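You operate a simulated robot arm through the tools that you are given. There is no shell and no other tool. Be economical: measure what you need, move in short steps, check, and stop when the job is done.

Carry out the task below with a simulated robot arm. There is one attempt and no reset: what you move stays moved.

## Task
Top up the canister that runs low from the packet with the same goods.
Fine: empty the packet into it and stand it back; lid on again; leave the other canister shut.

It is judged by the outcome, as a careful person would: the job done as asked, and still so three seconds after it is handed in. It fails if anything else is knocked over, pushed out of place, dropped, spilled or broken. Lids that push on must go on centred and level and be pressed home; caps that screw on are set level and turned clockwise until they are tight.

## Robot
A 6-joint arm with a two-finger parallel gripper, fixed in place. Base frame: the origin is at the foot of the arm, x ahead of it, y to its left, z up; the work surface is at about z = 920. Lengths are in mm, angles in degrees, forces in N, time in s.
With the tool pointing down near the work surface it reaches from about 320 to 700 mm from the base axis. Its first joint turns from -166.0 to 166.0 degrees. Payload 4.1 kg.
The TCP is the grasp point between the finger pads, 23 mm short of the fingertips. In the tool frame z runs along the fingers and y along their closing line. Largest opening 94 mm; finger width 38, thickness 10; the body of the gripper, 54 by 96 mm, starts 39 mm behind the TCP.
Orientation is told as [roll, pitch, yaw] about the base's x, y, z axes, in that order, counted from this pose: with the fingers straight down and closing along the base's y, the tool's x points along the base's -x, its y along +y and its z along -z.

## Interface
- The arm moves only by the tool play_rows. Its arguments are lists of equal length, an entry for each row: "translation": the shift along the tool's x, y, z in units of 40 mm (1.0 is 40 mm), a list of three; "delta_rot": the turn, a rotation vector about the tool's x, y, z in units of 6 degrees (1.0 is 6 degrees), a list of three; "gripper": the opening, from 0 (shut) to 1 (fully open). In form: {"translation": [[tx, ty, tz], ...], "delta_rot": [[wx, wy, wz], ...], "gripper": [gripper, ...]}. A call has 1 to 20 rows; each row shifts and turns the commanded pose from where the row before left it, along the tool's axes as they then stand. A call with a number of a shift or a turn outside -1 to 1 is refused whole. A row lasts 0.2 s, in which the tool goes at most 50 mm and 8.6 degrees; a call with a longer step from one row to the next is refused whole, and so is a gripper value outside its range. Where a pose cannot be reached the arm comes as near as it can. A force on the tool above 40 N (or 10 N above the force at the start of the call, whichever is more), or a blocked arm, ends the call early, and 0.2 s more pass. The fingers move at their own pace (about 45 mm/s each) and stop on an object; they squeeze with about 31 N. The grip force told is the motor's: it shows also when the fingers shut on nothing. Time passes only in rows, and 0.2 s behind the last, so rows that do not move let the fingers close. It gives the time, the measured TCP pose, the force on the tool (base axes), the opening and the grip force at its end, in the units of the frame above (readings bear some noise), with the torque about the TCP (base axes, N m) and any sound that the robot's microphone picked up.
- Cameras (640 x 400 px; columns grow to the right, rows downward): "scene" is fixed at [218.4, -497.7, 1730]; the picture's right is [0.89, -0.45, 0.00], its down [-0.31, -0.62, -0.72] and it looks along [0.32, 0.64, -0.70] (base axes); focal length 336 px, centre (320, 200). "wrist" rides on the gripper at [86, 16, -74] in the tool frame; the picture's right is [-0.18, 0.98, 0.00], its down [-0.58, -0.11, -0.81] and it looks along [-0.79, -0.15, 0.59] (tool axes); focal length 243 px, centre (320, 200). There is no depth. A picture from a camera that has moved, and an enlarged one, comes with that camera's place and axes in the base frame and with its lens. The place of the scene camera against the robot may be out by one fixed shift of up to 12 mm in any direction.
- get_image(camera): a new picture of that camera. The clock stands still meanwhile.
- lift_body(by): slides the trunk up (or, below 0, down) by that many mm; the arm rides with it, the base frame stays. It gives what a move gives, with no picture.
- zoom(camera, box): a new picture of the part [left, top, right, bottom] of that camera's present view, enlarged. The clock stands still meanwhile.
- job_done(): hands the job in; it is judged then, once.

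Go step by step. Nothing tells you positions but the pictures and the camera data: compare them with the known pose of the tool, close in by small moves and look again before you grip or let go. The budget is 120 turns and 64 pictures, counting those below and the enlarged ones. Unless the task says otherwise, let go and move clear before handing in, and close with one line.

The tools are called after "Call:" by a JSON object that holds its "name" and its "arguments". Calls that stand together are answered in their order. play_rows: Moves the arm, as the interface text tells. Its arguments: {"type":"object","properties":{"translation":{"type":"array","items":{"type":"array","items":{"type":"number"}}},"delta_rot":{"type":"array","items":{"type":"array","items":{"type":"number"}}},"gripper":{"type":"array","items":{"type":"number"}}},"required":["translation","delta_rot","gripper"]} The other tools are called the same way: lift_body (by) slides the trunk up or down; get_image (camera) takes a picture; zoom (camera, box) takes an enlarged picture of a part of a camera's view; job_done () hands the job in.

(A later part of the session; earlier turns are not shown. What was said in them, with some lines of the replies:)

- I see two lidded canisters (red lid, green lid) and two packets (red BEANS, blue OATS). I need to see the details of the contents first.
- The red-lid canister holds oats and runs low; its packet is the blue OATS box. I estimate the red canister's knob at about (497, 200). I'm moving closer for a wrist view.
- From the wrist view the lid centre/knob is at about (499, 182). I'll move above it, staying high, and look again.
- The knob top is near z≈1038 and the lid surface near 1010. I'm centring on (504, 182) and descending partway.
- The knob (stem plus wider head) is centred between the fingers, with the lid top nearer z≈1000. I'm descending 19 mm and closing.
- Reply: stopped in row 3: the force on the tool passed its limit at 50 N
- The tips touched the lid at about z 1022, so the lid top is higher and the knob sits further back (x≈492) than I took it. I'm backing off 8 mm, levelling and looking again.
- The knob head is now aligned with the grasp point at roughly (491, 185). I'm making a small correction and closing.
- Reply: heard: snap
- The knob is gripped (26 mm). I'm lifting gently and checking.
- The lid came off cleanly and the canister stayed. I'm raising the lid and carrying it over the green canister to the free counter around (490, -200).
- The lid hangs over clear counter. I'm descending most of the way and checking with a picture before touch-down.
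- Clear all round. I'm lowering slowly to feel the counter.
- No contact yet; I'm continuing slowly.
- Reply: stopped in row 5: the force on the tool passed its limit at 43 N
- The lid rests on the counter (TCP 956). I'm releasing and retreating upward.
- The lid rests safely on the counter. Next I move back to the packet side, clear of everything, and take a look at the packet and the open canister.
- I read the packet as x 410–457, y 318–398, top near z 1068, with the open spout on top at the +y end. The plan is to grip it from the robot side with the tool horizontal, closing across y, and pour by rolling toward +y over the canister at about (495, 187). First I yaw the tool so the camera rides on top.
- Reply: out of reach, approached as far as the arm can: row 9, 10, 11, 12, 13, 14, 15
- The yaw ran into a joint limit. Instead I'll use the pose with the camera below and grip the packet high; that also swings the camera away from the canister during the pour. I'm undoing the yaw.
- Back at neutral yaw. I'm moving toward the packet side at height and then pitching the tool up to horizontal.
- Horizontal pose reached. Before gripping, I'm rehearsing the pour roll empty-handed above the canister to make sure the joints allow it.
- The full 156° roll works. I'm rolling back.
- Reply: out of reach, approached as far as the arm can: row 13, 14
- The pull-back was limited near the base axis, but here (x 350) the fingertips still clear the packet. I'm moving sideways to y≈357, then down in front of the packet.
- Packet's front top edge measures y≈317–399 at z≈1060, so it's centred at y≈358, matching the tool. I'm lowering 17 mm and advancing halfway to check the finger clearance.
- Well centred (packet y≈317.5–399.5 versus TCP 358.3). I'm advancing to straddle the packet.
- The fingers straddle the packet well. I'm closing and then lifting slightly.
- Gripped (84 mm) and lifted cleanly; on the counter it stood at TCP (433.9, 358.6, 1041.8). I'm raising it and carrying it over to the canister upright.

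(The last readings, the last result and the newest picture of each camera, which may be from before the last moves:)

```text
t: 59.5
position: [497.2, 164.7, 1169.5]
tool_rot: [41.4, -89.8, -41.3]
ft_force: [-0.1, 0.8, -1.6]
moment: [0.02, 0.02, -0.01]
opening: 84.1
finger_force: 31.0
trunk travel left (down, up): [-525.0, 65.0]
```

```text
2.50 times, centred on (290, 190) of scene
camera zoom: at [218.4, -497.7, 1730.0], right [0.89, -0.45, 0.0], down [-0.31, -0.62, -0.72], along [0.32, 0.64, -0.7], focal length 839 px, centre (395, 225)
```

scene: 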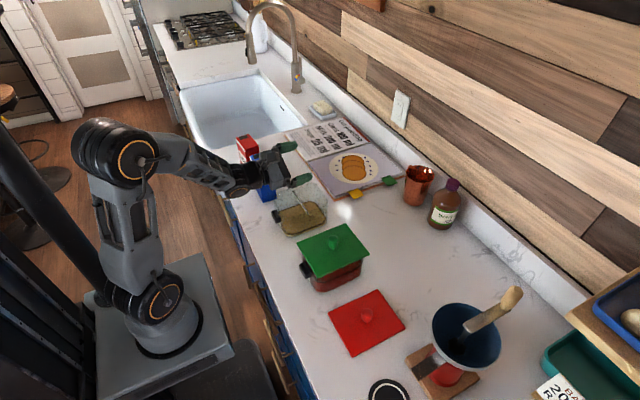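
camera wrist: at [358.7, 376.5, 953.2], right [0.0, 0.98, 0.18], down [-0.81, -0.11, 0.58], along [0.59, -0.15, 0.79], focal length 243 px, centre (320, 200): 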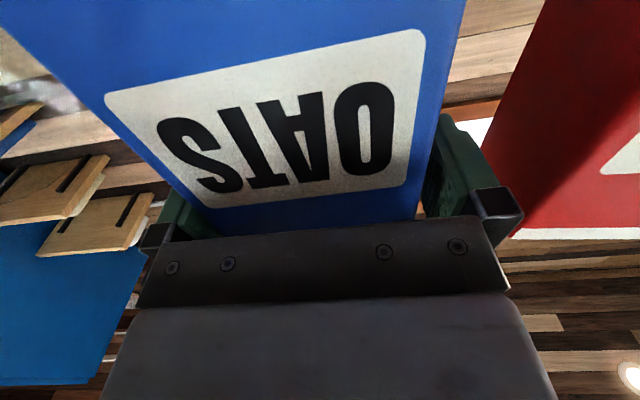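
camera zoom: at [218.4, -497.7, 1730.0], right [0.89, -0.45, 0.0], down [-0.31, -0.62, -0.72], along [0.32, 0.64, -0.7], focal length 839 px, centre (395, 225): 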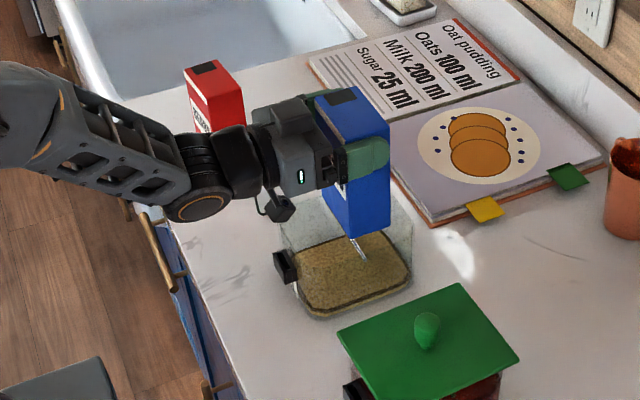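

Positioned upright over the canister. I'm starting the tilt toward +y, to 60°, lowering as the packet's lower edge clears the rim.

Call:
{"name": "play_rows", "arguments": {"translation": [[0, 0, 0], [0, 0, 0], [0, 0, 0], [0, 0, 0], [0, 0, 0], [0.28, 0.16, 0], [0.263, 0.19, 0], [0.24, 0.217, 0], [0.217, 0.24, 0], [0.19, 0.263, 0], [0, 0, 0]], "delta_rot": [[0, 0, -1], [0, 0, -1], [0, 0, -1], [0, 0, -1], [0, 0, -1], [0, 0, -1], [0, 0, -1], [0, 0, -1], [0, 0, -1], [0, 0, -1], [0, 0, 0]], "gripper": [0.7, 0.7, 0.7, 0.7, 0.7, 0.7, 0.7, 0.7, 0.7, 0.7, 0.7]}}

Call:
{"name": "zoom", "arguments": {"camera": "scene", "box": [210, 110, 370, 270]}}

```text
t: 61.9
position: [497.7, 164.5, 1106.6]
tool_rot: [-89.9, -30.0, 90.0]
ft_force: [-0.3, 0.9, -1.1]
moment: [0.1, 0.02, 0.0]
opening: 84.1
finger_force: 31.1
trunk travel left (down, up): [-525.0, 65.0]
```

```text
2.50 times, centred on (290, 190) of scene
camera zoom: at [218.4, -497.7, 1730.0], right [0.89, -0.45, 0.0], down [-0.31, -0.62, -0.72], along [0.32, 0.64, -0.7], focal length 839 px, centre (395, 225)
```

zoom: 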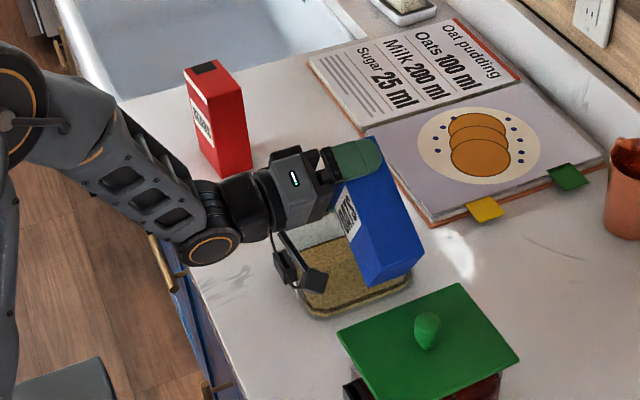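

The spout is over the canister with good clearance. I'm continuing to 90° and beyond slowly.

Call:
{"name": "play_rows", "arguments": {"translation": [[0.04, 0.065, 0], [0.03, 0.07, 0], [0.02, 0.07, 0], [0.015, 0.073, 0], [0.01, 0.075, 0], [0, 0, 0], [0, 0, 0], [-0.062, 0, 0], [-0.062, -0.006, 0], [0, 0, 0], [0, 0, 0]], "delta_rot": [[0, 0, -1], [0, 0, -1], [0, 0, -1], [0, 0, -1], [0, 0, -1], [0, 0, 0], [0, 0, 0], [0, 0, -1], [0, 0, -1], [0, 0, 0], [0, 0, 0]], "gripper": [0.7, 0.7, 0.7, 0.7, 0.7, 0.7, 0.7, 0.7, 0.7, 0.7, 0.7]}}

Call:
{"name": "zoom", "arguments": {"camera": "scene", "box": [240, 140, 340, 240]}}

```text
t: 64.3
position: [497.0, 169.5, 1090.8]
tool_rot: [-89.8, 12.0, 89.9]
ft_force: [-0.4, -0.8, -1.0]
moment: [0.08, -0.01, 0.01]
opening: 84.4
finger_force: 31.4
trunk travel left (down, up): [-525.0, 65.0]
```

```text
4.00 times, centred on (290, 190) of scene
camera zoom: at [218.4, -497.7, 1730.0], right [0.89, -0.45, 0.0], down [-0.31, -0.62, -0.72], along [0.32, 0.64, -0.7], focal length 1342 px, centre (440, 240)
```

zoom: 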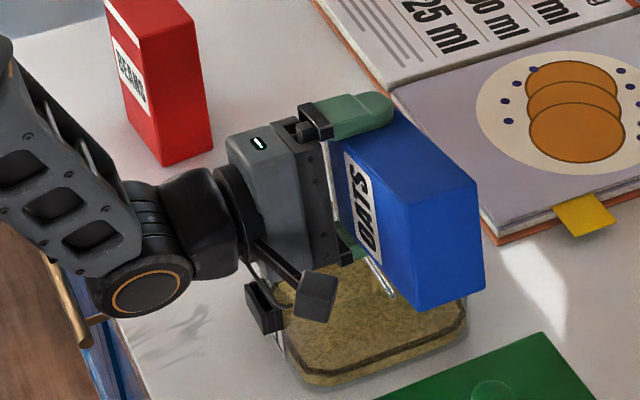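

Oats seem to be flowing into the canister. I'm continuing to about 138° and holding.

Call:
{"name": "play_rows", "arguments": {"translation": [[-0.061, -0.013, 0], [-0.059, -0.019, 0], [0, 0, 0], [-0.057, -0.025, 0], [-0.054, -0.031, 0], [0, 0, 0], [-0.05, -0.037, 0], [-0.046, -0.042, 0], [0, 0, 0], [0, 0, 0], [0, 0, 0], [0, 0, 0], [0, 0, 0]], "delta_rot": [[0, 0, -1], [0, 0, -1], [0, 0, 0], [0, 0, -1], [0, 0, -1], [0, 0, 0], [0, 0, -1], [0, 0, -1], [0, 0, 0], [0, 0, 0], [0, 0, 0], [0, 0, 0], [0, 0, 0]], "gripper": [0.7, 0.7, 0.7, 0.7, 0.7, 0.7, 0.7, 0.7, 0.7, 0.7, 0.7, 0.7, 0.7]}}

Call:
{"name": "zoom", "arguments": {"camera": "scene", "box": [240, 140, 340, 240]}}

```text
t: 67.1
position: [497.4, 184.1, 1090.2]
tool_rot: [-89.9, 48.0, 90.1]
ft_force: [0.0, -0.1, -0.7]
moment: [0.02, -0.04, 0.01]
opening: 84.2
finger_force: 31.3
trunk travel left (down, up): [-525.0, 65.0]
```

```text
4.00 times, centred on (290, 190) of scene
camera zoom: at [218.4, -497.7, 1730.0], right [0.89, -0.45, 0.0], down [-0.31, -0.62, -0.72], along [0.32, 0.64, -0.7], focal length 1342 px, centre (440, 240)
```

zoom: 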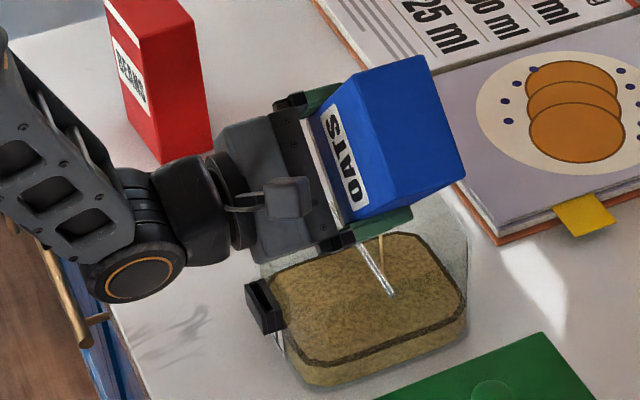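

A stream is falling inside the canister and the level is rising. I'm tilting a little more to ~156° and holding.

Call:
{"name": "play_rows", "arguments": {"translation": [[-0.04, -0.04, 0], [-0.03, -0.045, 0], [0, 0, 0], [0, 0, 0], [0, 0, 0], [0, 0, 0], [0, 0, 0], [0, 0, 0], [0, 0, 0], [0, 0, 0], [0, 0, 0], [0, 0, 0], [0, 0, 0], [0, 0, 0], [0, 0, 0], [0, 0, 0], [0, 0, 0], [0, 0, 0]], "delta_rot": [[0, 0, -1], [0, 0, -1], [0, 0, -1], [0, 0, 0], [0, 0, 0], [0, 0, 0], [0, 0, 0], [0, 0, 0], [0, 0, 0], [0, 0, 0], [0, 0, 0], [0, 0, 0], [0, 0, 0], [0, 0, 0], [0, 0, 0], [0, 0, 0], [0, 0, 0], [0, 0, 0]], "gripper": [0.7, 0.7, 0.7, 0.7, 0.7, 0.7, 0.7, 0.7, 0.7, 0.7, 0.7, 0.7, 0.7, 0.7, 0.7, 0.7, 0.7, 0.7]}}

Call:
{"name": "zoom", "arguments": {"camera": "scene", "box": [240, 140, 340, 240]}}

```text
t: 70.9
position: [498.1, 188.6, 1090.5]
tool_rot: [-89.8, 65.9, 90.2]
ft_force: [0.5, -1.0, -0.6]
moment: [0.01, 0.01, 0.0]
opening: 84.6
finger_force: 31.8
trunk travel left (down, up): [-525.0, 65.0]
```

```text
4.00 times, centred on (290, 190) of scene
camera zoom: at [218.4, -497.7, 1730.0], right [0.89, -0.45, 0.0], down [-0.31, -0.62, -0.72], along [0.32, 0.64, -0.7], focal length 1342 px, centre (440, 240)
```

zoom: 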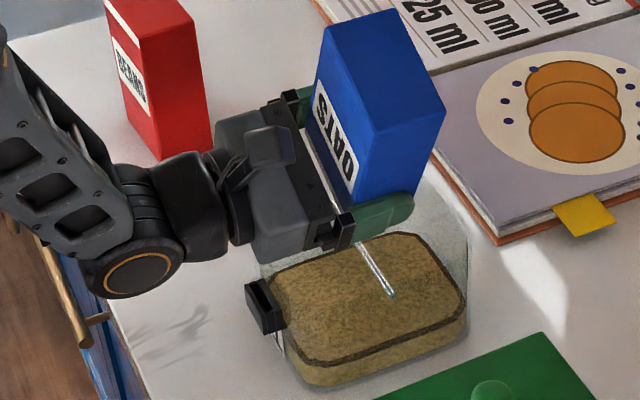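

The stream has stopped. I'm giving it a small shake and hold to be sure it's empty, and checking again.

Call:
{"name": "play_rows", "arguments": {"translation": [[0, 0, 0], [0, 0, 0], [0, 0, 0], [0, 0, 0], [0, 0, 0], [0, 0, 0], [0, 0, 0], [0, 0, 0], [0, 0, 0], [0, 0, 0], [0, 0, 0], [0, 0, 0], [0, 0, 0]], "delta_rot": [[0, 0, 1], [0, 0, 1], [0, 0, -1], [0, 0, -1], [0, 0, 1], [0, 0, 1], [0, 0, -1], [0, 0, -1], [0, 0, 0], [0, 0, 0], [0, 0, 0], [0, 0, 0], [0, 0, 0]], "gripper": [0.7, 0.7, 0.7, 0.7, 0.7, 0.7, 0.7, 0.7, 0.7, 0.7, 0.7, 0.7, 0.7]}}

Call:
{"name": "zoom", "arguments": {"camera": "scene", "box": [240, 140, 340, 240]}}

```text
t: 73.7
position: [497.5, 188.4, 1090.9]
tool_rot: [-89.8, 65.9, 90.1]
ft_force: [-0.1, -0.2, 0.0]
moment: [0.01, -0.03, 0.01]
opening: 84.2
finger_force: 31.2
trunk travel left (down, up): [-525.0, 65.0]
```

```text
4.00 times, centred on (290, 190) of scene
camera zoom: at [218.4, -497.7, 1730.0], right [0.89, -0.45, 0.0], down [-0.31, -0.62, -0.72], along [0.32, 0.64, -0.7], focal length 1342 px, centre (440, 240)
```

zoom: 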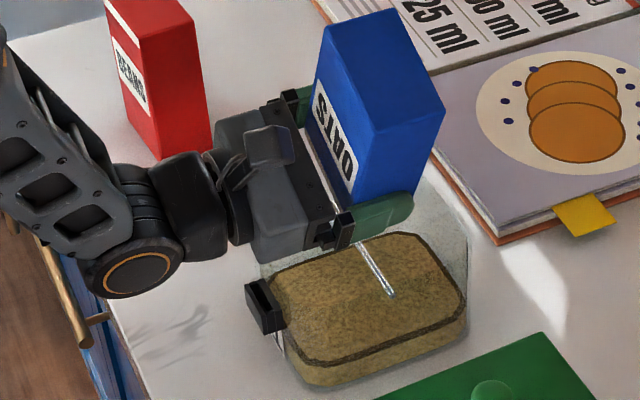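

Level unchanged, so the packet is empty. I'm raising and unrolling back to upright.

Call:
{"name": "play_rows", "arguments": {"translation": [[0.41, -0.183, 0], [0.41, -0.183, 0], [0.41, -0.183, 0], [0.41, -0.183, 0], [0.41, -0.183, 0], [0, 0, 0], [0, 0, 0], [0, 0, 0], [0, 0, 0], [0, 0, 0], [0, 0, 0], [0, 0, 0], [0, 0, 0], [0, 0, 0], [0, 0, 0], [0, 0, 0], [0, 0, 0], [0, 0, 0]], "delta_rot": [[0, 0, 0], [0, 0, 0], [0, 0, 0], [0, 0, 0], [0, 0, 0], [0, 0, 1], [0, 0, 1], [0, 0, 1], [0, 0, 1], [0, 0, 1], [0, 0, 1], [0, 0, 1], [0, 0, 1], [0, 0, 1], [0, 0, 1], [0, 0, 1], [0, 0, 1], [0, 0, 1]], "gripper": [0.7, 0.7, 0.7, 0.7, 0.7, 0.7, 0.7, 0.7, 0.7, 0.7, 0.7, 0.7, 0.7, 0.7, 0.7, 0.7, 0.7, 0.7]}}

Call:
{"name": "play_rows", "arguments": {"translation": [[0, 0, 0], [0, 0, 0], [0, 0, 0], [0, 0, 0], [0, 0, 0], [0, 0, 0], [0, 0, 0], [0, 0, 0], [0, 0, 0], [0, 0, 0], [0, 0, 0], [0, 0, 0], [0, 0, 0], [0, 0, 0]], "delta_rot": [[0, 0, 1], [0, 0, 1], [0, 0, 1], [0, 0, 1], [0, 0, 1], [0, 0, 1], [0, 0, 1], [0, 0, 1], [0, 0, 1], [0, 0, 1], [0, 0, 1], [0, 0, 1], [0, 0, 1], [0, 0, 0]], "gripper": [0.7, 0.7, 0.7, 0.7, 0.7, 0.7, 0.7, 0.7, 0.7, 0.7, 0.7, 0.7, 0.7, 0.7]}}

```text
t: 77.5
position: [499.7, 189.6, 1180.8]
tool_rot: [-89.8, -12.1, 90.0]
ft_force: [-0.8, -0.5, -0.4]
moment: [0.01, -0.01, 0.02]
opening: 83.9
finger_force: 31.1
trunk travel left (down, up): [-525.0, 65.0]
```

```text
t: 80.5
position: [498.9, 189.8, 1180.7]
tool_rot: [65.8, -89.7, -65.7]
ft_force: [-0.3, 0.3, -0.5]
moment: [0.0, 0.0, -0.03]
opening: 84.3
finger_force: 31.4
trunk travel left (down, up): [-525.0, 65.0]
```

I'm carrying the packet back above its place and lowering to just above the counter.

Call:
{"name": "play_rows", "arguments": {"translation": [[0, 0.8, -0.31], [0, 0.9, -0.34], [0, 0.9, -0.34], [0, 0.9, -0.34], [0, 0.725, -0.295], [0, 0, 0], [0.8, 0, 0], [0.8, 0, 0], [0.8, 0, 0], [0.6, 0, 0], [0, 0, 0]], "delta_rot": [[0, 0, 0], [0, 0, 0], [0, 0, 0], [0, 0, 0], [0, 0, 0], [0, 0, 0], [0, 0, 0], [0, 0, 0], [0, 0, 0], [0, 0, 0], [0, 0, 0]], "gripper": [0.7, 0.7, 0.7, 0.7, 0.7, 0.7, 0.7, 0.7, 0.7, 0.7, 0.7]}}

Call:
{"name": "zoom", "arguments": {"camera": "scene", "box": [215, 125, 295, 205]}}

```text
t: 82.9
position: [432.9, 357.3, 1060.2]
tool_rot: [51.1, -89.9, -51.0]
ft_force: [-0.4, -1.0, -0.6]
moment: [0.02, 0.03, -0.02]
opening: 84.5
finger_force: 31.1
trunk travel left (down, up): [-525.0, 65.0]
```

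```text
5.00 times, centred on (255, 165) of scene
camera zoom: at [218.4, -497.7, 1730.0], right [0.89, -0.45, 0.0], down [-0.31, -0.62, -0.72], along [0.32, 0.64, -0.7], focal length 1678 px, centre (645, 375)
```

zoom: 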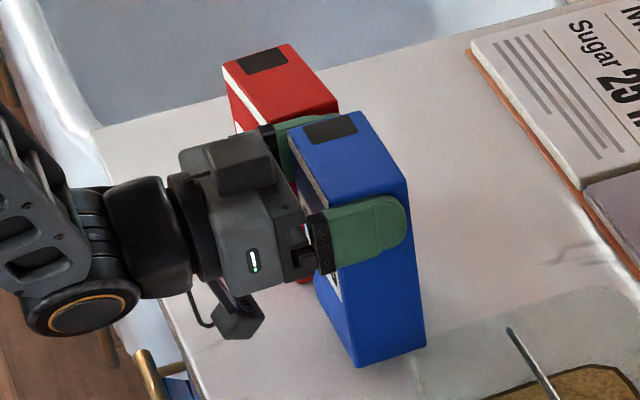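

I'm lowering gently to contact.

Call:
{"name": "play_rows", "arguments": {"translation": [[0.2, 0.03, 0.02], [0.15, 0, 0], [0.06, 0, 0], [0.03, 0, 0], [0.03, 0, 0], [0, 0, 0]], "delta_rot": [[0, 0, 0], [0, 0, 0], [0, 0, 0], [0, 0, 0], [0, 0, 0], [0, 0, 0]], "gripper": [0.7, 0.7, 0.7, 0.7, 0.7, 0.7]}}

```text
t: 84.3
position: [432.9, 358.8, 1041.7]
tool_rot: [47.5, -89.9, -47.4]
ft_force: [0.5, 0.5, -0.3]
moment: [0.01, 0.04, 0.0]
opening: 83.9
finger_force: 31.3
trunk travel left (down, up): [-525.0, 65.0]
```

Call:
{"name": "play_rows", "arguments": {"translation": [[0.02, 0, 0], [0.02, 0, 0], [0.0, 0, 0]], "delta_rot": [[0, 0, 0], [0, 0, 0], [0, 0, 0]], "gripper": [0.7, 0.7, 0.7]}}

Call:
{"name": "zoom", "arguments": {"camera": "scene", "box": [215, 125, 295, 205]}}

```text
t: 85.1
position: [433.1, 359.7, 1041.9]
tool_rot: [115.0, -89.8, -114.9]
ft_force: [0.4, -1.3, 9.1]
moment: [-0.37, 0.11, 0.01]
opening: 84.3
finger_force: 31.0
trunk travel left (down, up): [-525.0, 65.0]
```

```text
5.00 times, centred on (255, 165) of scene
camera zoom: at [218.4, -497.7, 1730.0], right [0.89, -0.45, 0.0], down [-0.31, -0.62, -0.72], along [0.32, 0.64, -0.7], focal length 1678 px, centre (645, 375)
```

zoom: 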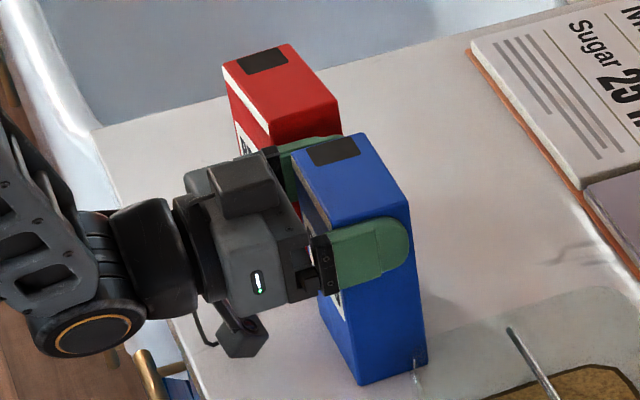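

It's standing on the counter. I'm opening, then backing straight out.

Call:
{"name": "play_rows", "arguments": {"translation": [[-0.02, 0, 0], [0, 0, 0], [0, 0, 0], [0, 0, 0], [0, 0, -0.3], [0, 0, -0.4], [0, 0, -0.5], [0, 0, -0.5], [0, 0, -0.5], [0, 0, 0]], "delta_rot": [[0, 0, 0], [0, 0, 0], [0, 0, 0], [0, 0, 0], [0, 0, 0], [0, 0, 0], [0, 0, 0], [0, 0, 0], [0, 0, 0], [0, 0, 0]], "gripper": [1, 1, 1, 1, 1, 1, 1, 1, 1, 1]}}

Call:
{"name": "zoom", "arguments": {"camera": "scene", "box": [215, 125, 345, 255]}}

```text
t: 87.3
position: [346.1, 358.6, 1041.6]
tool_rot: [51.1, -89.9, -51.1]
ft_force: [-0.9, -0.7, 0.4]
moment: [-0.03, 0.02, -0.01]
opening: 94.3
finger_force: 0.1
trunk travel left (down, up): [-525.0, 65.0]
```

```text
3.08 times, centred on (280, 190) of scene
camera zoom: at [218.4, -497.7, 1730.0], right [0.89, -0.45, 0.0], down [-0.31, -0.62, -0.72], along [0.32, 0.64, -0.7], focal length 1032 px, centre (443, 231)
```

zoom: 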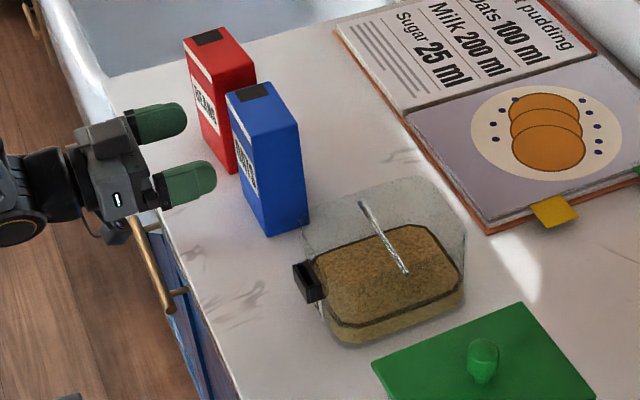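

The packet stands back in place with no spill. Now the lid: I'm raising and pitching the tool back to pointing down.

Call:
{"name": "play_rows", "arguments": {"translation": [[-0.9, 0, 0], [-0.9, 0, 0], [-0.9, 0, 0], [-0.9, 0, 0], [-0.9, 0, 0], [0, -0.8, 0.4], [0, -0.8, 0.4], [0, -0.8, 0.4], [0, -0.4, 0.2], [0, 0, 0], [0, 0, 0]], "delta_rot": [[0, 0, 0], [0, 0, 0], [0, 0, 0], [0, 0, 0], [0, 0, 0], [0, 0, 0], [0, 0, 0], [0, 0, 0], [0, 0, 0], [0, 1, 0], [0, 1, 0]], "gripper": [0.7, 0.7, 0.7, 0.7, 0.7, 0.7, 0.7, 0.7, 0.7, 0.7, 0.7]}}

Call:
{"name": "play_rows", "arguments": {"translation": [[0, 0, 0], [0, 0, 0], [0, 0, 0], [0, 0, 0], [0, 0, 0], [0, 0, 0], [0, 0, 0], [0, 0, 0], [0, 0, 0], [0, 0, 0], [0, 0, 0], [0, 0, 0], [0, 0, 0], [0, 0, 0]], "delta_rot": [[0, 1, 0], [0, 1, 0], [0, 1, 0], [0, 1, 0], [0, 1, 0], [0, 1, 0], [0, 1, 0], [0, 1, 0], [0, 1, 0], [0, 1, 0], [0, 1, 0], [0, 1, 0], [0, 1, 0], [0, 0, 0]], "gripper": [0.7, 0.7, 0.7, 0.7, 0.7, 0.7, 0.7, 0.7, 0.7, 0.7, 0.7, 0.7, 0.7, 0.7]}}

```text
t: 89.7
position: [402.7, 246.9, 1221.2]
tool_rot: [0.2, -78.0, -0.1]
ft_force: [0.2, 0.9, 0.0]
moment: [0.0, 0.01, -0.01]
opening: 65.8
finger_force: 0.0
trunk travel left (down, up): [-525.0, 65.0]
```

```text
t: 92.7
position: [402.2, 246.9, 1221.1]
tool_rot: [0.1, 0.2, 0.0]
ft_force: [0.3, -0.5, 0.9]
moment: [0.0, 0.0, -0.03]
opening: 65.9
finger_force: 0.1
trunk travel left (down, up): [-525.0, 65.0]
```

Call:
{"name": "play_rows", "arguments": {"translation": [[-0.19, -0.933, 0.1], [-0.19, -0.933, 0.1], [-0.19, -0.933, 0.1], [-0.19, -0.933, 0.1], [-0.19, -0.933, 0.1], [-0.19, -0.933, 0.1], [-0.19, -0.933, 0.1], [-0.19, -0.933, 0.1], [-0.19, -0.933, 0.1], [-0.19, -0.933, 0.1], [-0.19, -0.933, 0.1], [-0.19, -0.933, 0.1], [0, 0, 1], [0, 0, 1], [0, 0, 1], [0, 0, 0.8], [0, 0, 0]], "delta_rot": [[0, 0, 0], [0, 0, 0], [0, 0, 0], [0, 0, 0], [0, 0, 0], [0, 0, 0], [0, 0, 0], [0, 0, 0], [0, 0, 0], [0, 0, 0], [0, 0, 0], [0, 0, 0], [0, 0, 0], [0, 0, 0], [0, 0, 0], [0, 0, 0], [0, 0, 0]], "gripper": [0.7, 0.7, 0.7, 0.7, 0.7, 0.7, 0.7, 0.7, 0.7, 0.7, 0.7, 0.7, 0.7, 0.7, 0.7, 0.7, 0.7]}}

Call:
{"name": "get_image", "arguments": {"camera": "wrist"}}

```text
t: 96.3
position: [493.0, -200.9, 1020.2]
tool_rot: [0.0, 0.2, 0.0]
ft_force: [0.4, 0.0, 0.4]
moment: [0.02, 0.01, -0.01]
opening: 65.8
finger_force: 0.0
trunk travel left (down, up): [-525.0, 65.0]
```

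```text
21 pictures are left
camera wrist: at [406.7, -183.7, 1093.7], right [0.18, 0.98, 0.0], down [0.58, -0.11, 0.81], along [0.79, -0.15, -0.59], focal length 243 px, centre (320, 200)
```

wrist: 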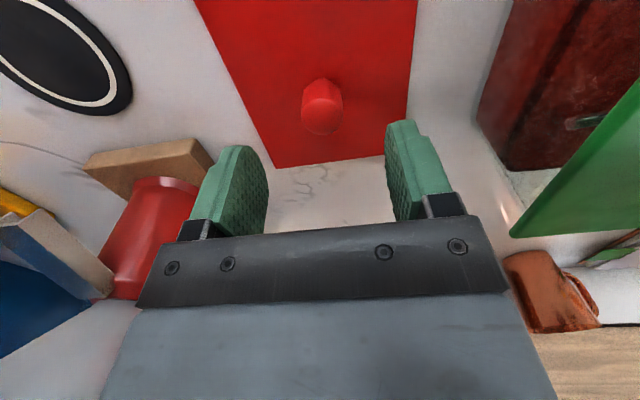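

The lid is where I left it. I'm descending and gripping the knob at the same height as before.

Call:
{"name": "play_rows", "arguments": {"translation": [[0, 0, 0.7], [0, 0, 0.6], [0, 0, 0.27], [0, 0, 0], [0, 0, 0], [0, 0, 0], [0, 0, 0], [0, 0, 0], [0, 0, 0]], "delta_rot": [[0, 0, 0], [0, 0, 0], [0, 0, 0], [0, 0, 0], [0, 0, 0], [0, 0, 0], [0, 0, 0], [0, 0, 0], [0, 0, 0]], "gripper": [0.7, 0.7, 0.7, 0.5, 0.3, 0.15, 0.1, 0.1, 0.1]}}

```text
t: 98.3
position: [493.0, -200.5, 958.3]
tool_rot: [0.0, 0.1, 0.0]
ft_force: [0.6, -0.8, 0.1]
moment: [0.0, 0.03, 0.03]
opening: 25.7
finger_force: 31.3
trunk travel left (down, up): [-525.0, 65.0]
```

Knob gripped. I'm lifting and carrying the lid back above its canister.

Call:
{"name": "play_rows", "arguments": {"translation": [[0, 0, -0.5], [0, 0, -0.9], [0, 0, -1], [0, 0, -1], [0, 0, -1], [0, 0, -0.8], [0, 0.5, 0], [0, 0.9, 0], [0, 0.95, 0], [0, 1, 0], [0, 1, 0], [0, 1, 0], [0, 1, 0], [0, 1, 0], [0, 1, 0], [0, 0.9, 0], [0, 0.41, 0], [0, 0, 0]], "delta_rot": [[0, 0, 0], [0, 0, 0], [0, 0, 0], [0, 0, 0], [0, 0, 0], [0, 0, 0], [0, 0, 0], [0, 0, 0], [0, 0, 0], [0, 0, 0], [0, 0, 0], [0, 0, 0], [0, 0, 0], [0, 0, 0], [0, 0, 0], [0, 0, 0], [0, 0, 0], [0, 0, 0]], "gripper": [0.1, 0.1, 0.1, 0.1, 0.1, 0.1, 0.1, 0.1, 0.1, 0.1, 0.1, 0.1, 0.1, 0.1, 0.1, 0.1, 0.1, 0.1]}}

Call:
{"name": "play_rows", "arguments": {"translation": [[0, 0, 0.8], [0, 0, 0.8], [0, 0, 0.5], [0, 0, 0], [0, 0, 0]], "delta_rot": [[0, 0, 0], [0, 0, 0], [0, 0, 0], [0, 0, 0], [0, 0, 0]], "gripper": [0.1, 0.1, 0.1, 0.1, 0.1]}}

Call:
{"name": "zoom", "arguments": {"camera": "scene", "box": [240, 150, 340, 250]}}

```text
t: 102.1
position: [493.8, 187.4, 1165.4]
tool_rot: [0.1, 0.1, 0.0]
ft_force: [-1.1, 0.1, -2.0]
moment: [0.03, 0.0, -0.03]
opening: 25.6
finger_force: 30.8
trunk travel left (down, up): [-525.0, 65.0]
```

```text
t: 103.3
position: [493.8, 186.2, 1083.5]
tool_rot: [0.1, 0.1, 0.0]
ft_force: [0.5, 0.5, -0.7]
moment: [0.01, 0.0, -0.03]
opening: 25.9
finger_force: 30.9
trunk travel left (down, up): [-525.0, 65.0]
```

```text
4.00 times, centred on (290, 200) of scene
camera zoom: at [218.4, -497.7, 1730.0], right [0.89, -0.45, 0.0], down [-0.31, -0.62, -0.72], along [0.32, 0.64, -0.7], focal length 1342 px, centre (440, 200)
```

zoom: 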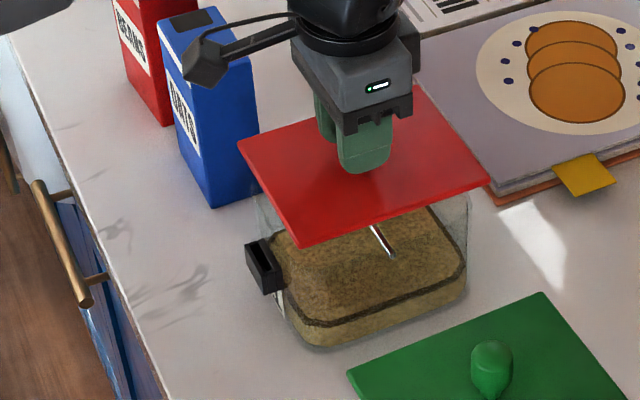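

Aligned. I'm lowering onto the canister, slowly near contact.

Call:
{"name": "play_rows", "arguments": {"translation": [[0.02, 0, 0.35], [0, 0, 0.2], [0, 0, 0.1], [0, 0, 0.05], [0, 0, 0.05], [0, 0, 0]], "delta_rot": [[0, 0, 0], [0, 0, 0], [0, 0, 0], [0, 0, 0], [0, 0, 0], [0, 0, 0]], "gripper": [0.1, 0.1, 0.1, 0.1, 0.1, 0.1]}}

Call:
{"name": "zoom", "arguments": {"camera": "scene", "box": [240, 150, 340, 250]}}

```text
t: 104.7
position: [493.0, 186.9, 1053.0]
tool_rot: [0.1, 0.0, 0.0]
ft_force: [0.6, 1.5, 5.1]
moment: [-0.28, 0.1, 0.02]
opening: 25.8
finger_force: 31.4
trunk travel left (down, up): [-525.0, 65.0]
```

```text
4.00 times, centred on (290, 200) of scene
camera zoom: at [218.4, -497.7, 1730.0], right [0.89, -0.45, 0.0], down [-0.31, -0.62, -0.72], along [0.32, 0.64, -0.7], focal length 1342 px, centre (440, 200)
```

zoom: 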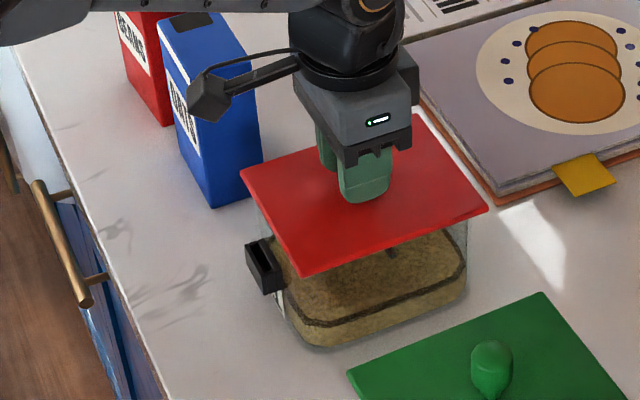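

First contact at z≈1053 (5 N). Before pressing, I'm checking centring against the canister body closely.

Call:
{"name": "zoom", "arguments": {"camera": "scene", "box": [264, 180, 340, 240]}}

Call:
{"name": "get_image", "arguments": {"camera": "wrist"}}

```text
6.67 times, centred on (302, 210) of scene
camera zoom: at [218.4, -497.7, 1730.0], right [0.89, -0.45, 0.0], down [-0.31, -0.62, -0.72], along [0.32, 0.64, -0.7], focal length 2237 px, centre (440, 133)
```

zoom: 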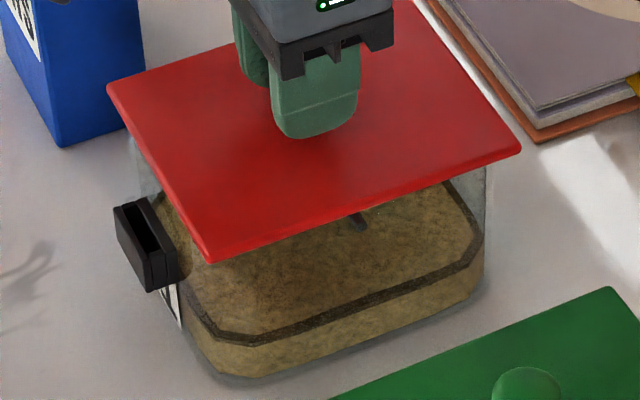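

```text
17 pictures are left
camera wrist: at [406.0, 203.9, 1126.1], right [0.18, 0.98, 0.0], down [0.58, -0.11, 0.81], along [0.79, -0.15, -0.59], focal length 243 px, centre (320, 200)
```

wrist: 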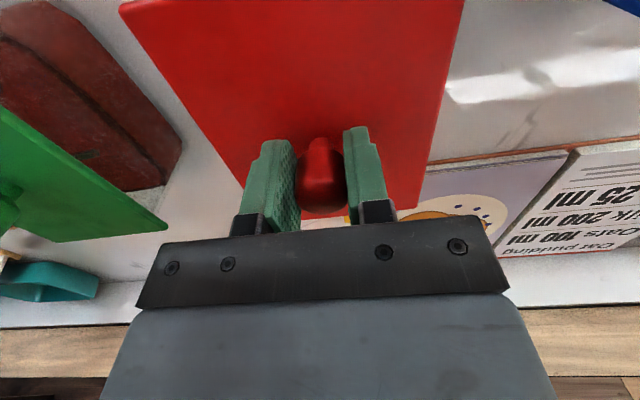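

Call:
{"name": "zoom", "arguments": {"camera": "scene", "box": [260, 160, 340, 210]}}

```text
8.00 times, centred on (300, 185) of scene
camera zoom: at [218.4, -497.7, 1730.0], right [0.89, -0.45, 0.0], down [-0.31, -0.62, -0.72], along [0.32, 0.64, -0.7], focal length 2684 px, centre (480, 320)
```

zoom: 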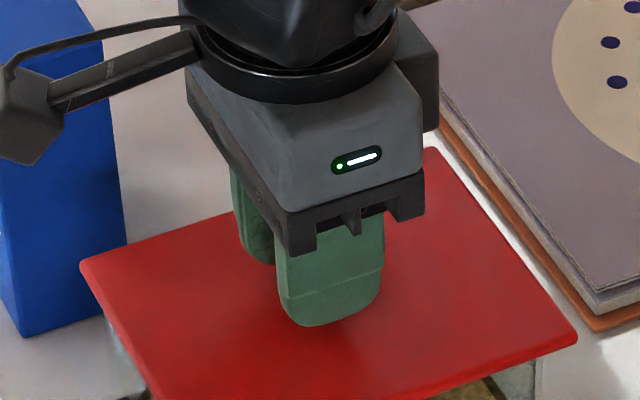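

Lid is within ~1.5 mm of its original place and ~2.5 mm high: not pressed in yet. I'm correcting 1 mm and pressing down.

Call:
{"name": "play_rows", "arguments": {"translation": [[0.03, 0, 0], [0, 0, 0.03], [0, 0, 0.03], [0, 0, 0.03], [0, 0, 0.03], [0, 0, 0.03], [0, 0, 0.03]], "delta_rot": [[0, 0, 0], [0, 0, 0], [0, 0, 0], [0, 0, 0], [0, 0, 0], [0, 0, 0], [0, 0, 0]], "gripper": [0.1, 0.1, 0.1, 0.1, 0.1, 0.1, 0.1]}}

```text
t: 106.2
position: [492.6, 186.6, 1050.6]
tool_rot: [0.4, -0.5, 0.0]
ft_force: [-1.1, -1.0, 13.6]
moment: [-0.62, 0.8, -0.09]
opening: 25.7
finger_force: 31.5
trunk travel left (down, up): [-525.0, 65.0]
stopped in row 7: the force on the tool passed its limit at 41 N (the readings are from after the stop); the commanded pose is now the measured one
```

Call:
{"name": "zoom", "arguments": {"camera": "scene", "box": [260, 160, 340, 210]}}

```text
8.00 times, centred on (300, 185) of scene
camera zoom: at [218.4, -497.7, 1730.0], right [0.89, -0.45, 0.0], down [-0.31, -0.62, -0.72], along [0.32, 0.64, -0.7], focal length 2684 px, centre (480, 320)
```

zoom: 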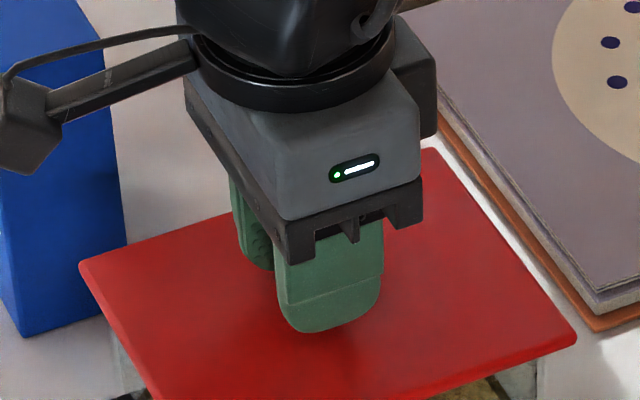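

The knob slid in the fingers rather than the lid going down, so I'll release and press centrally on the knob top with closed fingers instead.

Call:
{"name": "play_rows", "arguments": {"translation": [[0, 0, 0], [0, 0, 0], [0, 0, 0], [0, 0, -0.5], [0, 0, -0.7], [0, 0, -0.6], [0, 0, 0], [0, 0, 0], [0, 0, 0], [0, 0, 0]], "delta_rot": [[0.067, 0.083, 0], [0, 0, 0], [0, 0, 0], [0, 0, 0], [0, 0, 0], [0, 0, 0], [0, 0, 0], [0, 0, 0], [0, 0, 0], [0, 0, 0]], "gripper": [0.4, 0.6, 0.6, 0.6, 0.6, 0.6, 0.3, 0, 0, 0]}}

Call:
{"name": "zoom", "arguments": {"camera": "scene", "box": [260, 160, 340, 240]}}

Call:
{"name": "get_image", "arguments": {"camera": "wrist"}}

```text
t: 108.4
position: [494.1, 185.9, 1121.6]
tool_rot: [-0.2, 0.2, 0.0]
ft_force: [-0.6, 0.6, 0.1]
moment: [0.05, 0.02, 0.0]
opening: 0.1
finger_force: 30.7
trunk travel left (down, up): [-525.0, 65.0]
heard: snap
```

```text
5.00 times, centred on (300, 200) of scene
camera zoom: at [218.4, -497.7, 1730.0], right [0.89, -0.45, 0.0], down [-0.31, -0.62, -0.72], along [0.32, 0.64, -0.7], focal length 1678 px, centre (420, 200)
```

zoom: 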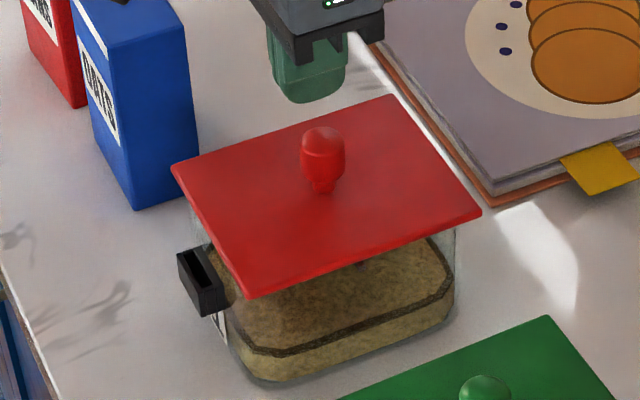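

```text
13 pictures are left
camera wrist: at [406.4, 203.6, 1194.1], right [0.18, 0.98, 0.0], down [0.58, -0.11, 0.8], along [0.79, -0.15, -0.59], focal length 243 px, centre (320, 200)
```

wrist: 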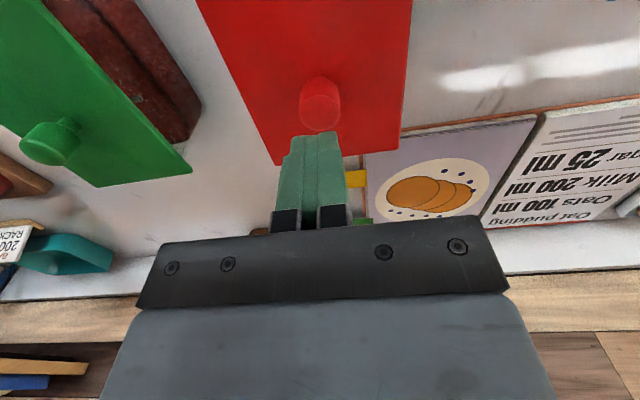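

I'm pressing down on the knob top, slowly until the force builds.

Call:
{"name": "play_rows", "arguments": {"translation": [[0.02, 0.015, 0.5], [0, 0, 0.12], [0, 0, 0.06], [0, 0, 0.06], [0, 0, 0.06], [0, 0, 0.06], [0, 0, 0.06], [0, 0, 0.06], [0, 0, 0.06], [0, 0, 0.06], [0, 0, 0.06], [0, 0, 0.06]], "delta_rot": [[-0.03, -0.03, 0], [0, 0, 0], [0, 0, 0], [0, 0, 0], [0, 0, 0], [0, 0, 0], [0, 0, 0], [0, 0, 0], [0, 0, 0], [0, 0, 0], [0, 0, 0], [0, 0, 0]], "gripper": [0, 0, 0, 0, 0, 0, 0, 0, 0, 0, 0, 0]}}

```text
t: 110.5
position: [492.4, 188.1, 1085.4]
tool_rot: [0.3, -0.8, 0.0]
ft_force: [-5.8, -3.7, 15.7]
moment: [-0.09, 0.27, 0.02]
opening: 0.0
finger_force: 31.2
trunk travel left (down, up): [-525.0, 65.0]
stopped in row 10: the force on the tool passed its limit at 44 N (the readings are from after the stop); the commanded pose is now the measured one
```

Call:
{"name": "zoom", "arguments": {"camera": "scene", "box": [260, 160, 340, 210]}}

```text
8.00 times, centred on (300, 185) of scene
camera zoom: at [218.4, -497.7, 1730.0], right [0.89, -0.45, 0.0], down [-0.31, -0.62, -0.72], along [0.32, 0.64, -0.7], focal length 2684 px, centre (480, 320)
```

zoom: 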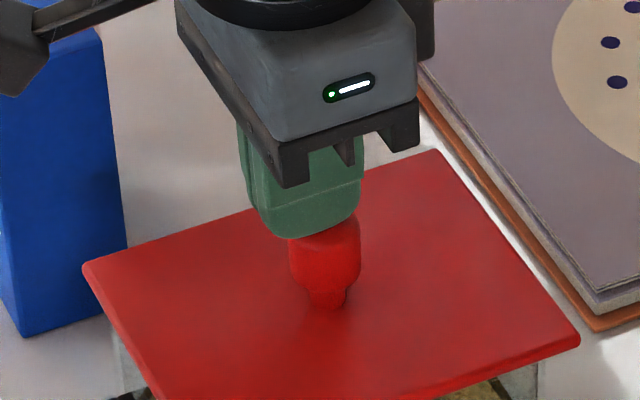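

Whether the lid is home isn't clear from above. I'm backing off to take a level side view with the wrist camera.

Call:
{"name": "play_rows", "arguments": {"translation": [[0, 0, -0.5], [0, 0, -0.5], [0.8, -0.15, 0], [0.8, -0.15, 0], [0.8, -0.15, 0], [0.8, -0.15, 0], [0, 0, 0], [0, 0, 0], [0, 0, 0], [0, 0, 0], [0, 0, 0], [0, 0, 0], [0.49, 0, 0.674], [0.49, 0, 0.674], [0.4, 0, 0.55], [0, 0, 0]], "delta_rot": [[-0.05, 0.13, 0], [0, 0, 0], [0, 0, 0], [0, 0, 0], [0, 0, 0], [0, 0, 0], [0, -1, 0], [0, -1, 0], [0, -1, 0], [0, -1, 0], [0, -1, 0], [0, -1, 0], [0, 0, 0], [0, 0, 0], [0, 0, 0], [0, 0, 0]], "gripper": [0, 0, 0, 0, 0, 0, 0, 0, 0, 0, 0, 0, 0, 0, 0, 0]}}

Call:
{"name": "get_image", "arguments": {"camera": "wrist"}}

```text
t: 113.9
position: [364.1, 162.9, 1029.3]
tool_rot: [0.7, -35.8, -0.3]
ft_force: [0.0, 0.4, 0.0]
moment: [-0.01, -0.01, 0.03]
opening: 0.0
finger_force: 31.2
trunk travel left (down, up): [-525.0, 65.0]
```

```text
11 pictures are left
camera wrist: at [251.0, 181.7, 1037.0], right [0.15, 0.98, 0.12], down [0.0, -0.12, 0.99], along [0.99, -0.15, -0.02], focal length 243 px, centre (320, 200)
```

wrist: 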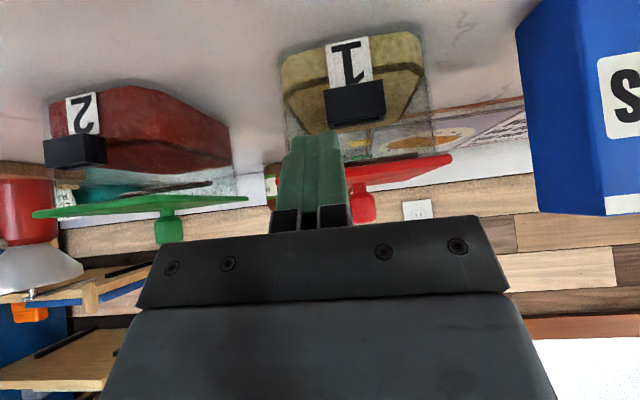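

Call:
{"name": "zoom", "arguments": {"camera": "wrist", "box": [250, 20, 470, 230]}}

Call:
{"name": "zoom", "arguments": {"camera": "wrist", "box": [20, 70, 270, 250]}}

```text
1.90 times, centred on (360, 125) of wrist
camera zoom: at [251.0, 181.7, 1037.0], right [0.15, 0.98, 0.12], down [0.0, -0.12, 0.99], along [0.99, -0.15, -0.02], focal length 462 px, centre (244, 343)
```

zoom: 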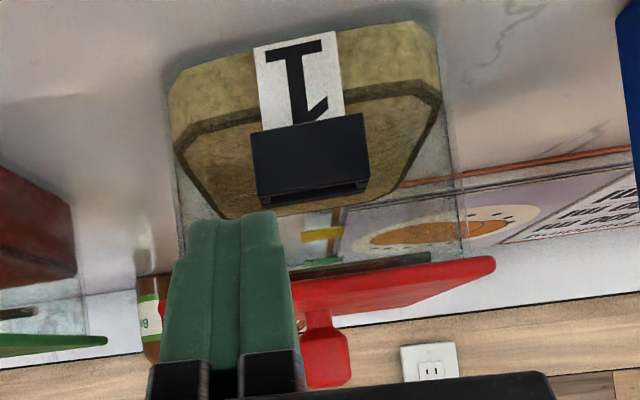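

```text
2.22 times, centred on (145, 160) of wrist
camera zoom: at [251.0, 181.7, 1037.0], right [0.15, 0.98, 0.12], down [0.0, -0.12, 0.99], along [0.99, -0.15, -0.02], focal length 539 px, centre (709, 289)
```

zoom: 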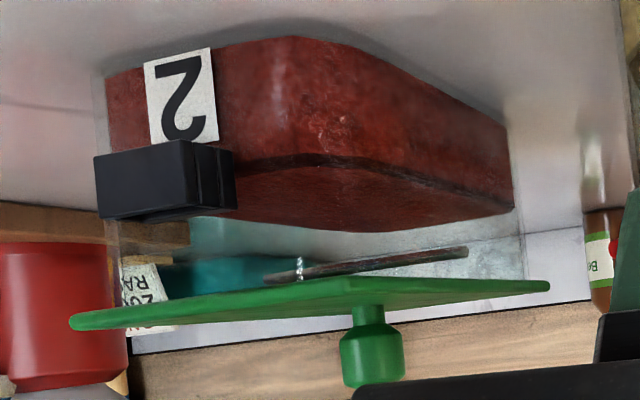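

By the side view, the red lid stands level and as high above its leveller bar as the green one (≈17 mm both), so it looks seated. I'm checking from above once more, unobstructed.

Call:
{"name": "zoom", "arguments": {"camera": "scene", "box": [260, 160, 340, 210]}}

Call:
{"name": "zoom", "arguments": {"camera": "scene", "box": [262, 170, 382, 295]}}

```text
8.00 times, centred on (300, 185) of scene
camera zoom: at [218.4, -497.7, 1730.0], right [0.89, -0.45, 0.0], down [-0.31, -0.62, -0.72], along [0.32, 0.64, -0.7], focal length 2684 px, centre (480, 320)
```

zoom: 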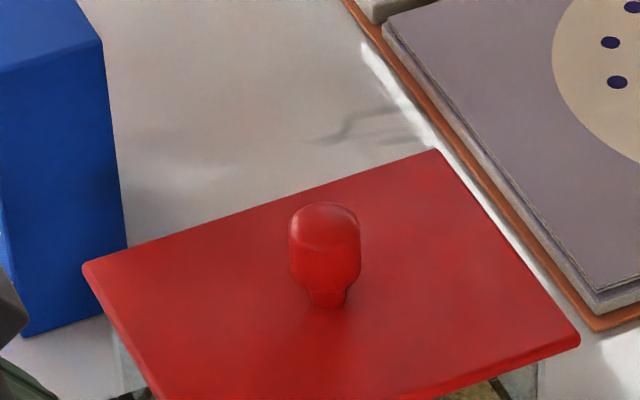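

```text
3.20 times, centred on (322, 232) of scene
camera zoom: at [218.4, -497.7, 1730.0], right [0.89, -0.45, 0.0], down [-0.31, -0.62, -0.72], along [0.32, 0.64, -0.7], focal length 1074 px, centre (314, 96)
```

zoom: 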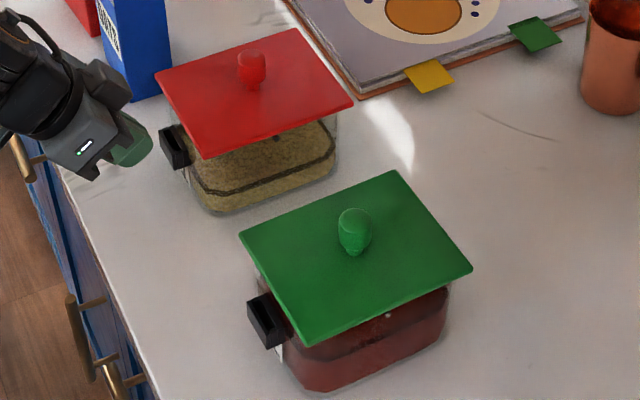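

Call:
{"name": "zoom", "arguments": {"camera": "scene", "box": [264, 180, 340, 240]}}

```text
6.67 times, centred on (302, 210) of scene
camera zoom: at [218.4, -497.7, 1730.0], right [0.89, -0.45, 0.0], down [-0.31, -0.62, -0.72], along [0.32, 0.64, -0.7], focal length 2237 px, centre (440, 133)
```

zoom: 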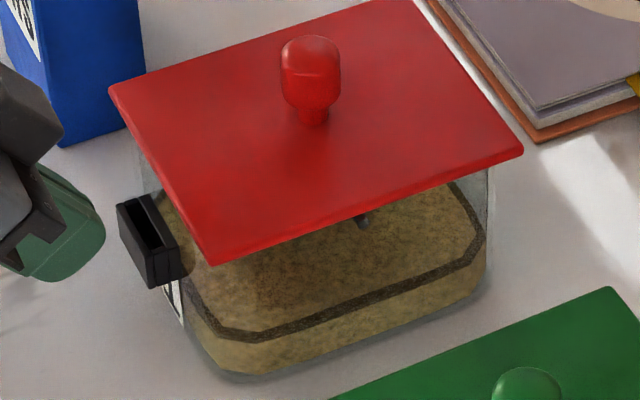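

Compared with before pressing, the lid dropped ~3 mm relative to the canister. It's level and in line with the snap that was heard, so it's home. I'm moving the arm clear.

Call:
{"name": "play_rows", "arguments": {"translation": [[-0.49, 0, -0.674], [-0.49, 0, -0.674], [-0.49, 0, -0.674], [-0.49, 0, -0.674], [0, 0, 0]], "delta_rot": [[0, 0, 0], [0, 0, 0], [0, 0, 0], [0, 0, 0], [0, 0, 0]], "gripper": [0, 0, 0, 0, 0]}}

Call:
{"name": "get_image", "arguments": {"camera": "scene"}}

```text
t: 115.1
position: [366.1, 163.4, 1163.6]
tool_rot: [0.7, -35.8, -0.2]
ft_force: [0.3, 1.1, 0.2]
moment: [-0.02, 0.02, 0.01]
opening: 0.2
finger_force: 31.6
trunk travel left (down, up): [-525.0, 65.0]
```

```text
5 pictures are left
```

scene: 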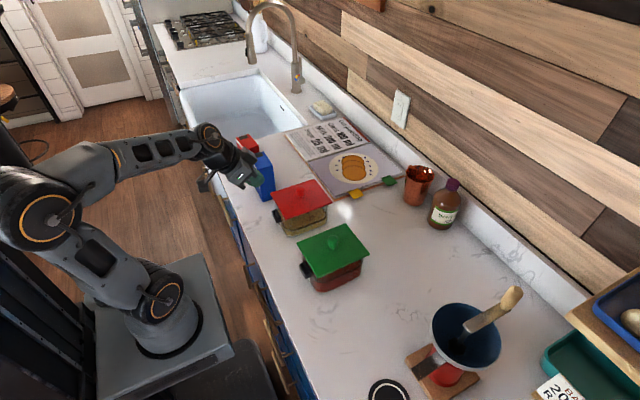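

Everything is in order: the canister is topped up, its lid is on, the packet stands in its place, and the green canister is untouched. I'm handing in.

Call:
{"name": "job_done", "arguments": {}}

```text
The job is handed in.
```

I emptied the OATS packet into the red-lidded canister, stood it back in its place and pressed the lid home. The canister shifted about 3 mm while I pressed; the green canister stayed shut, and I saw no spills.
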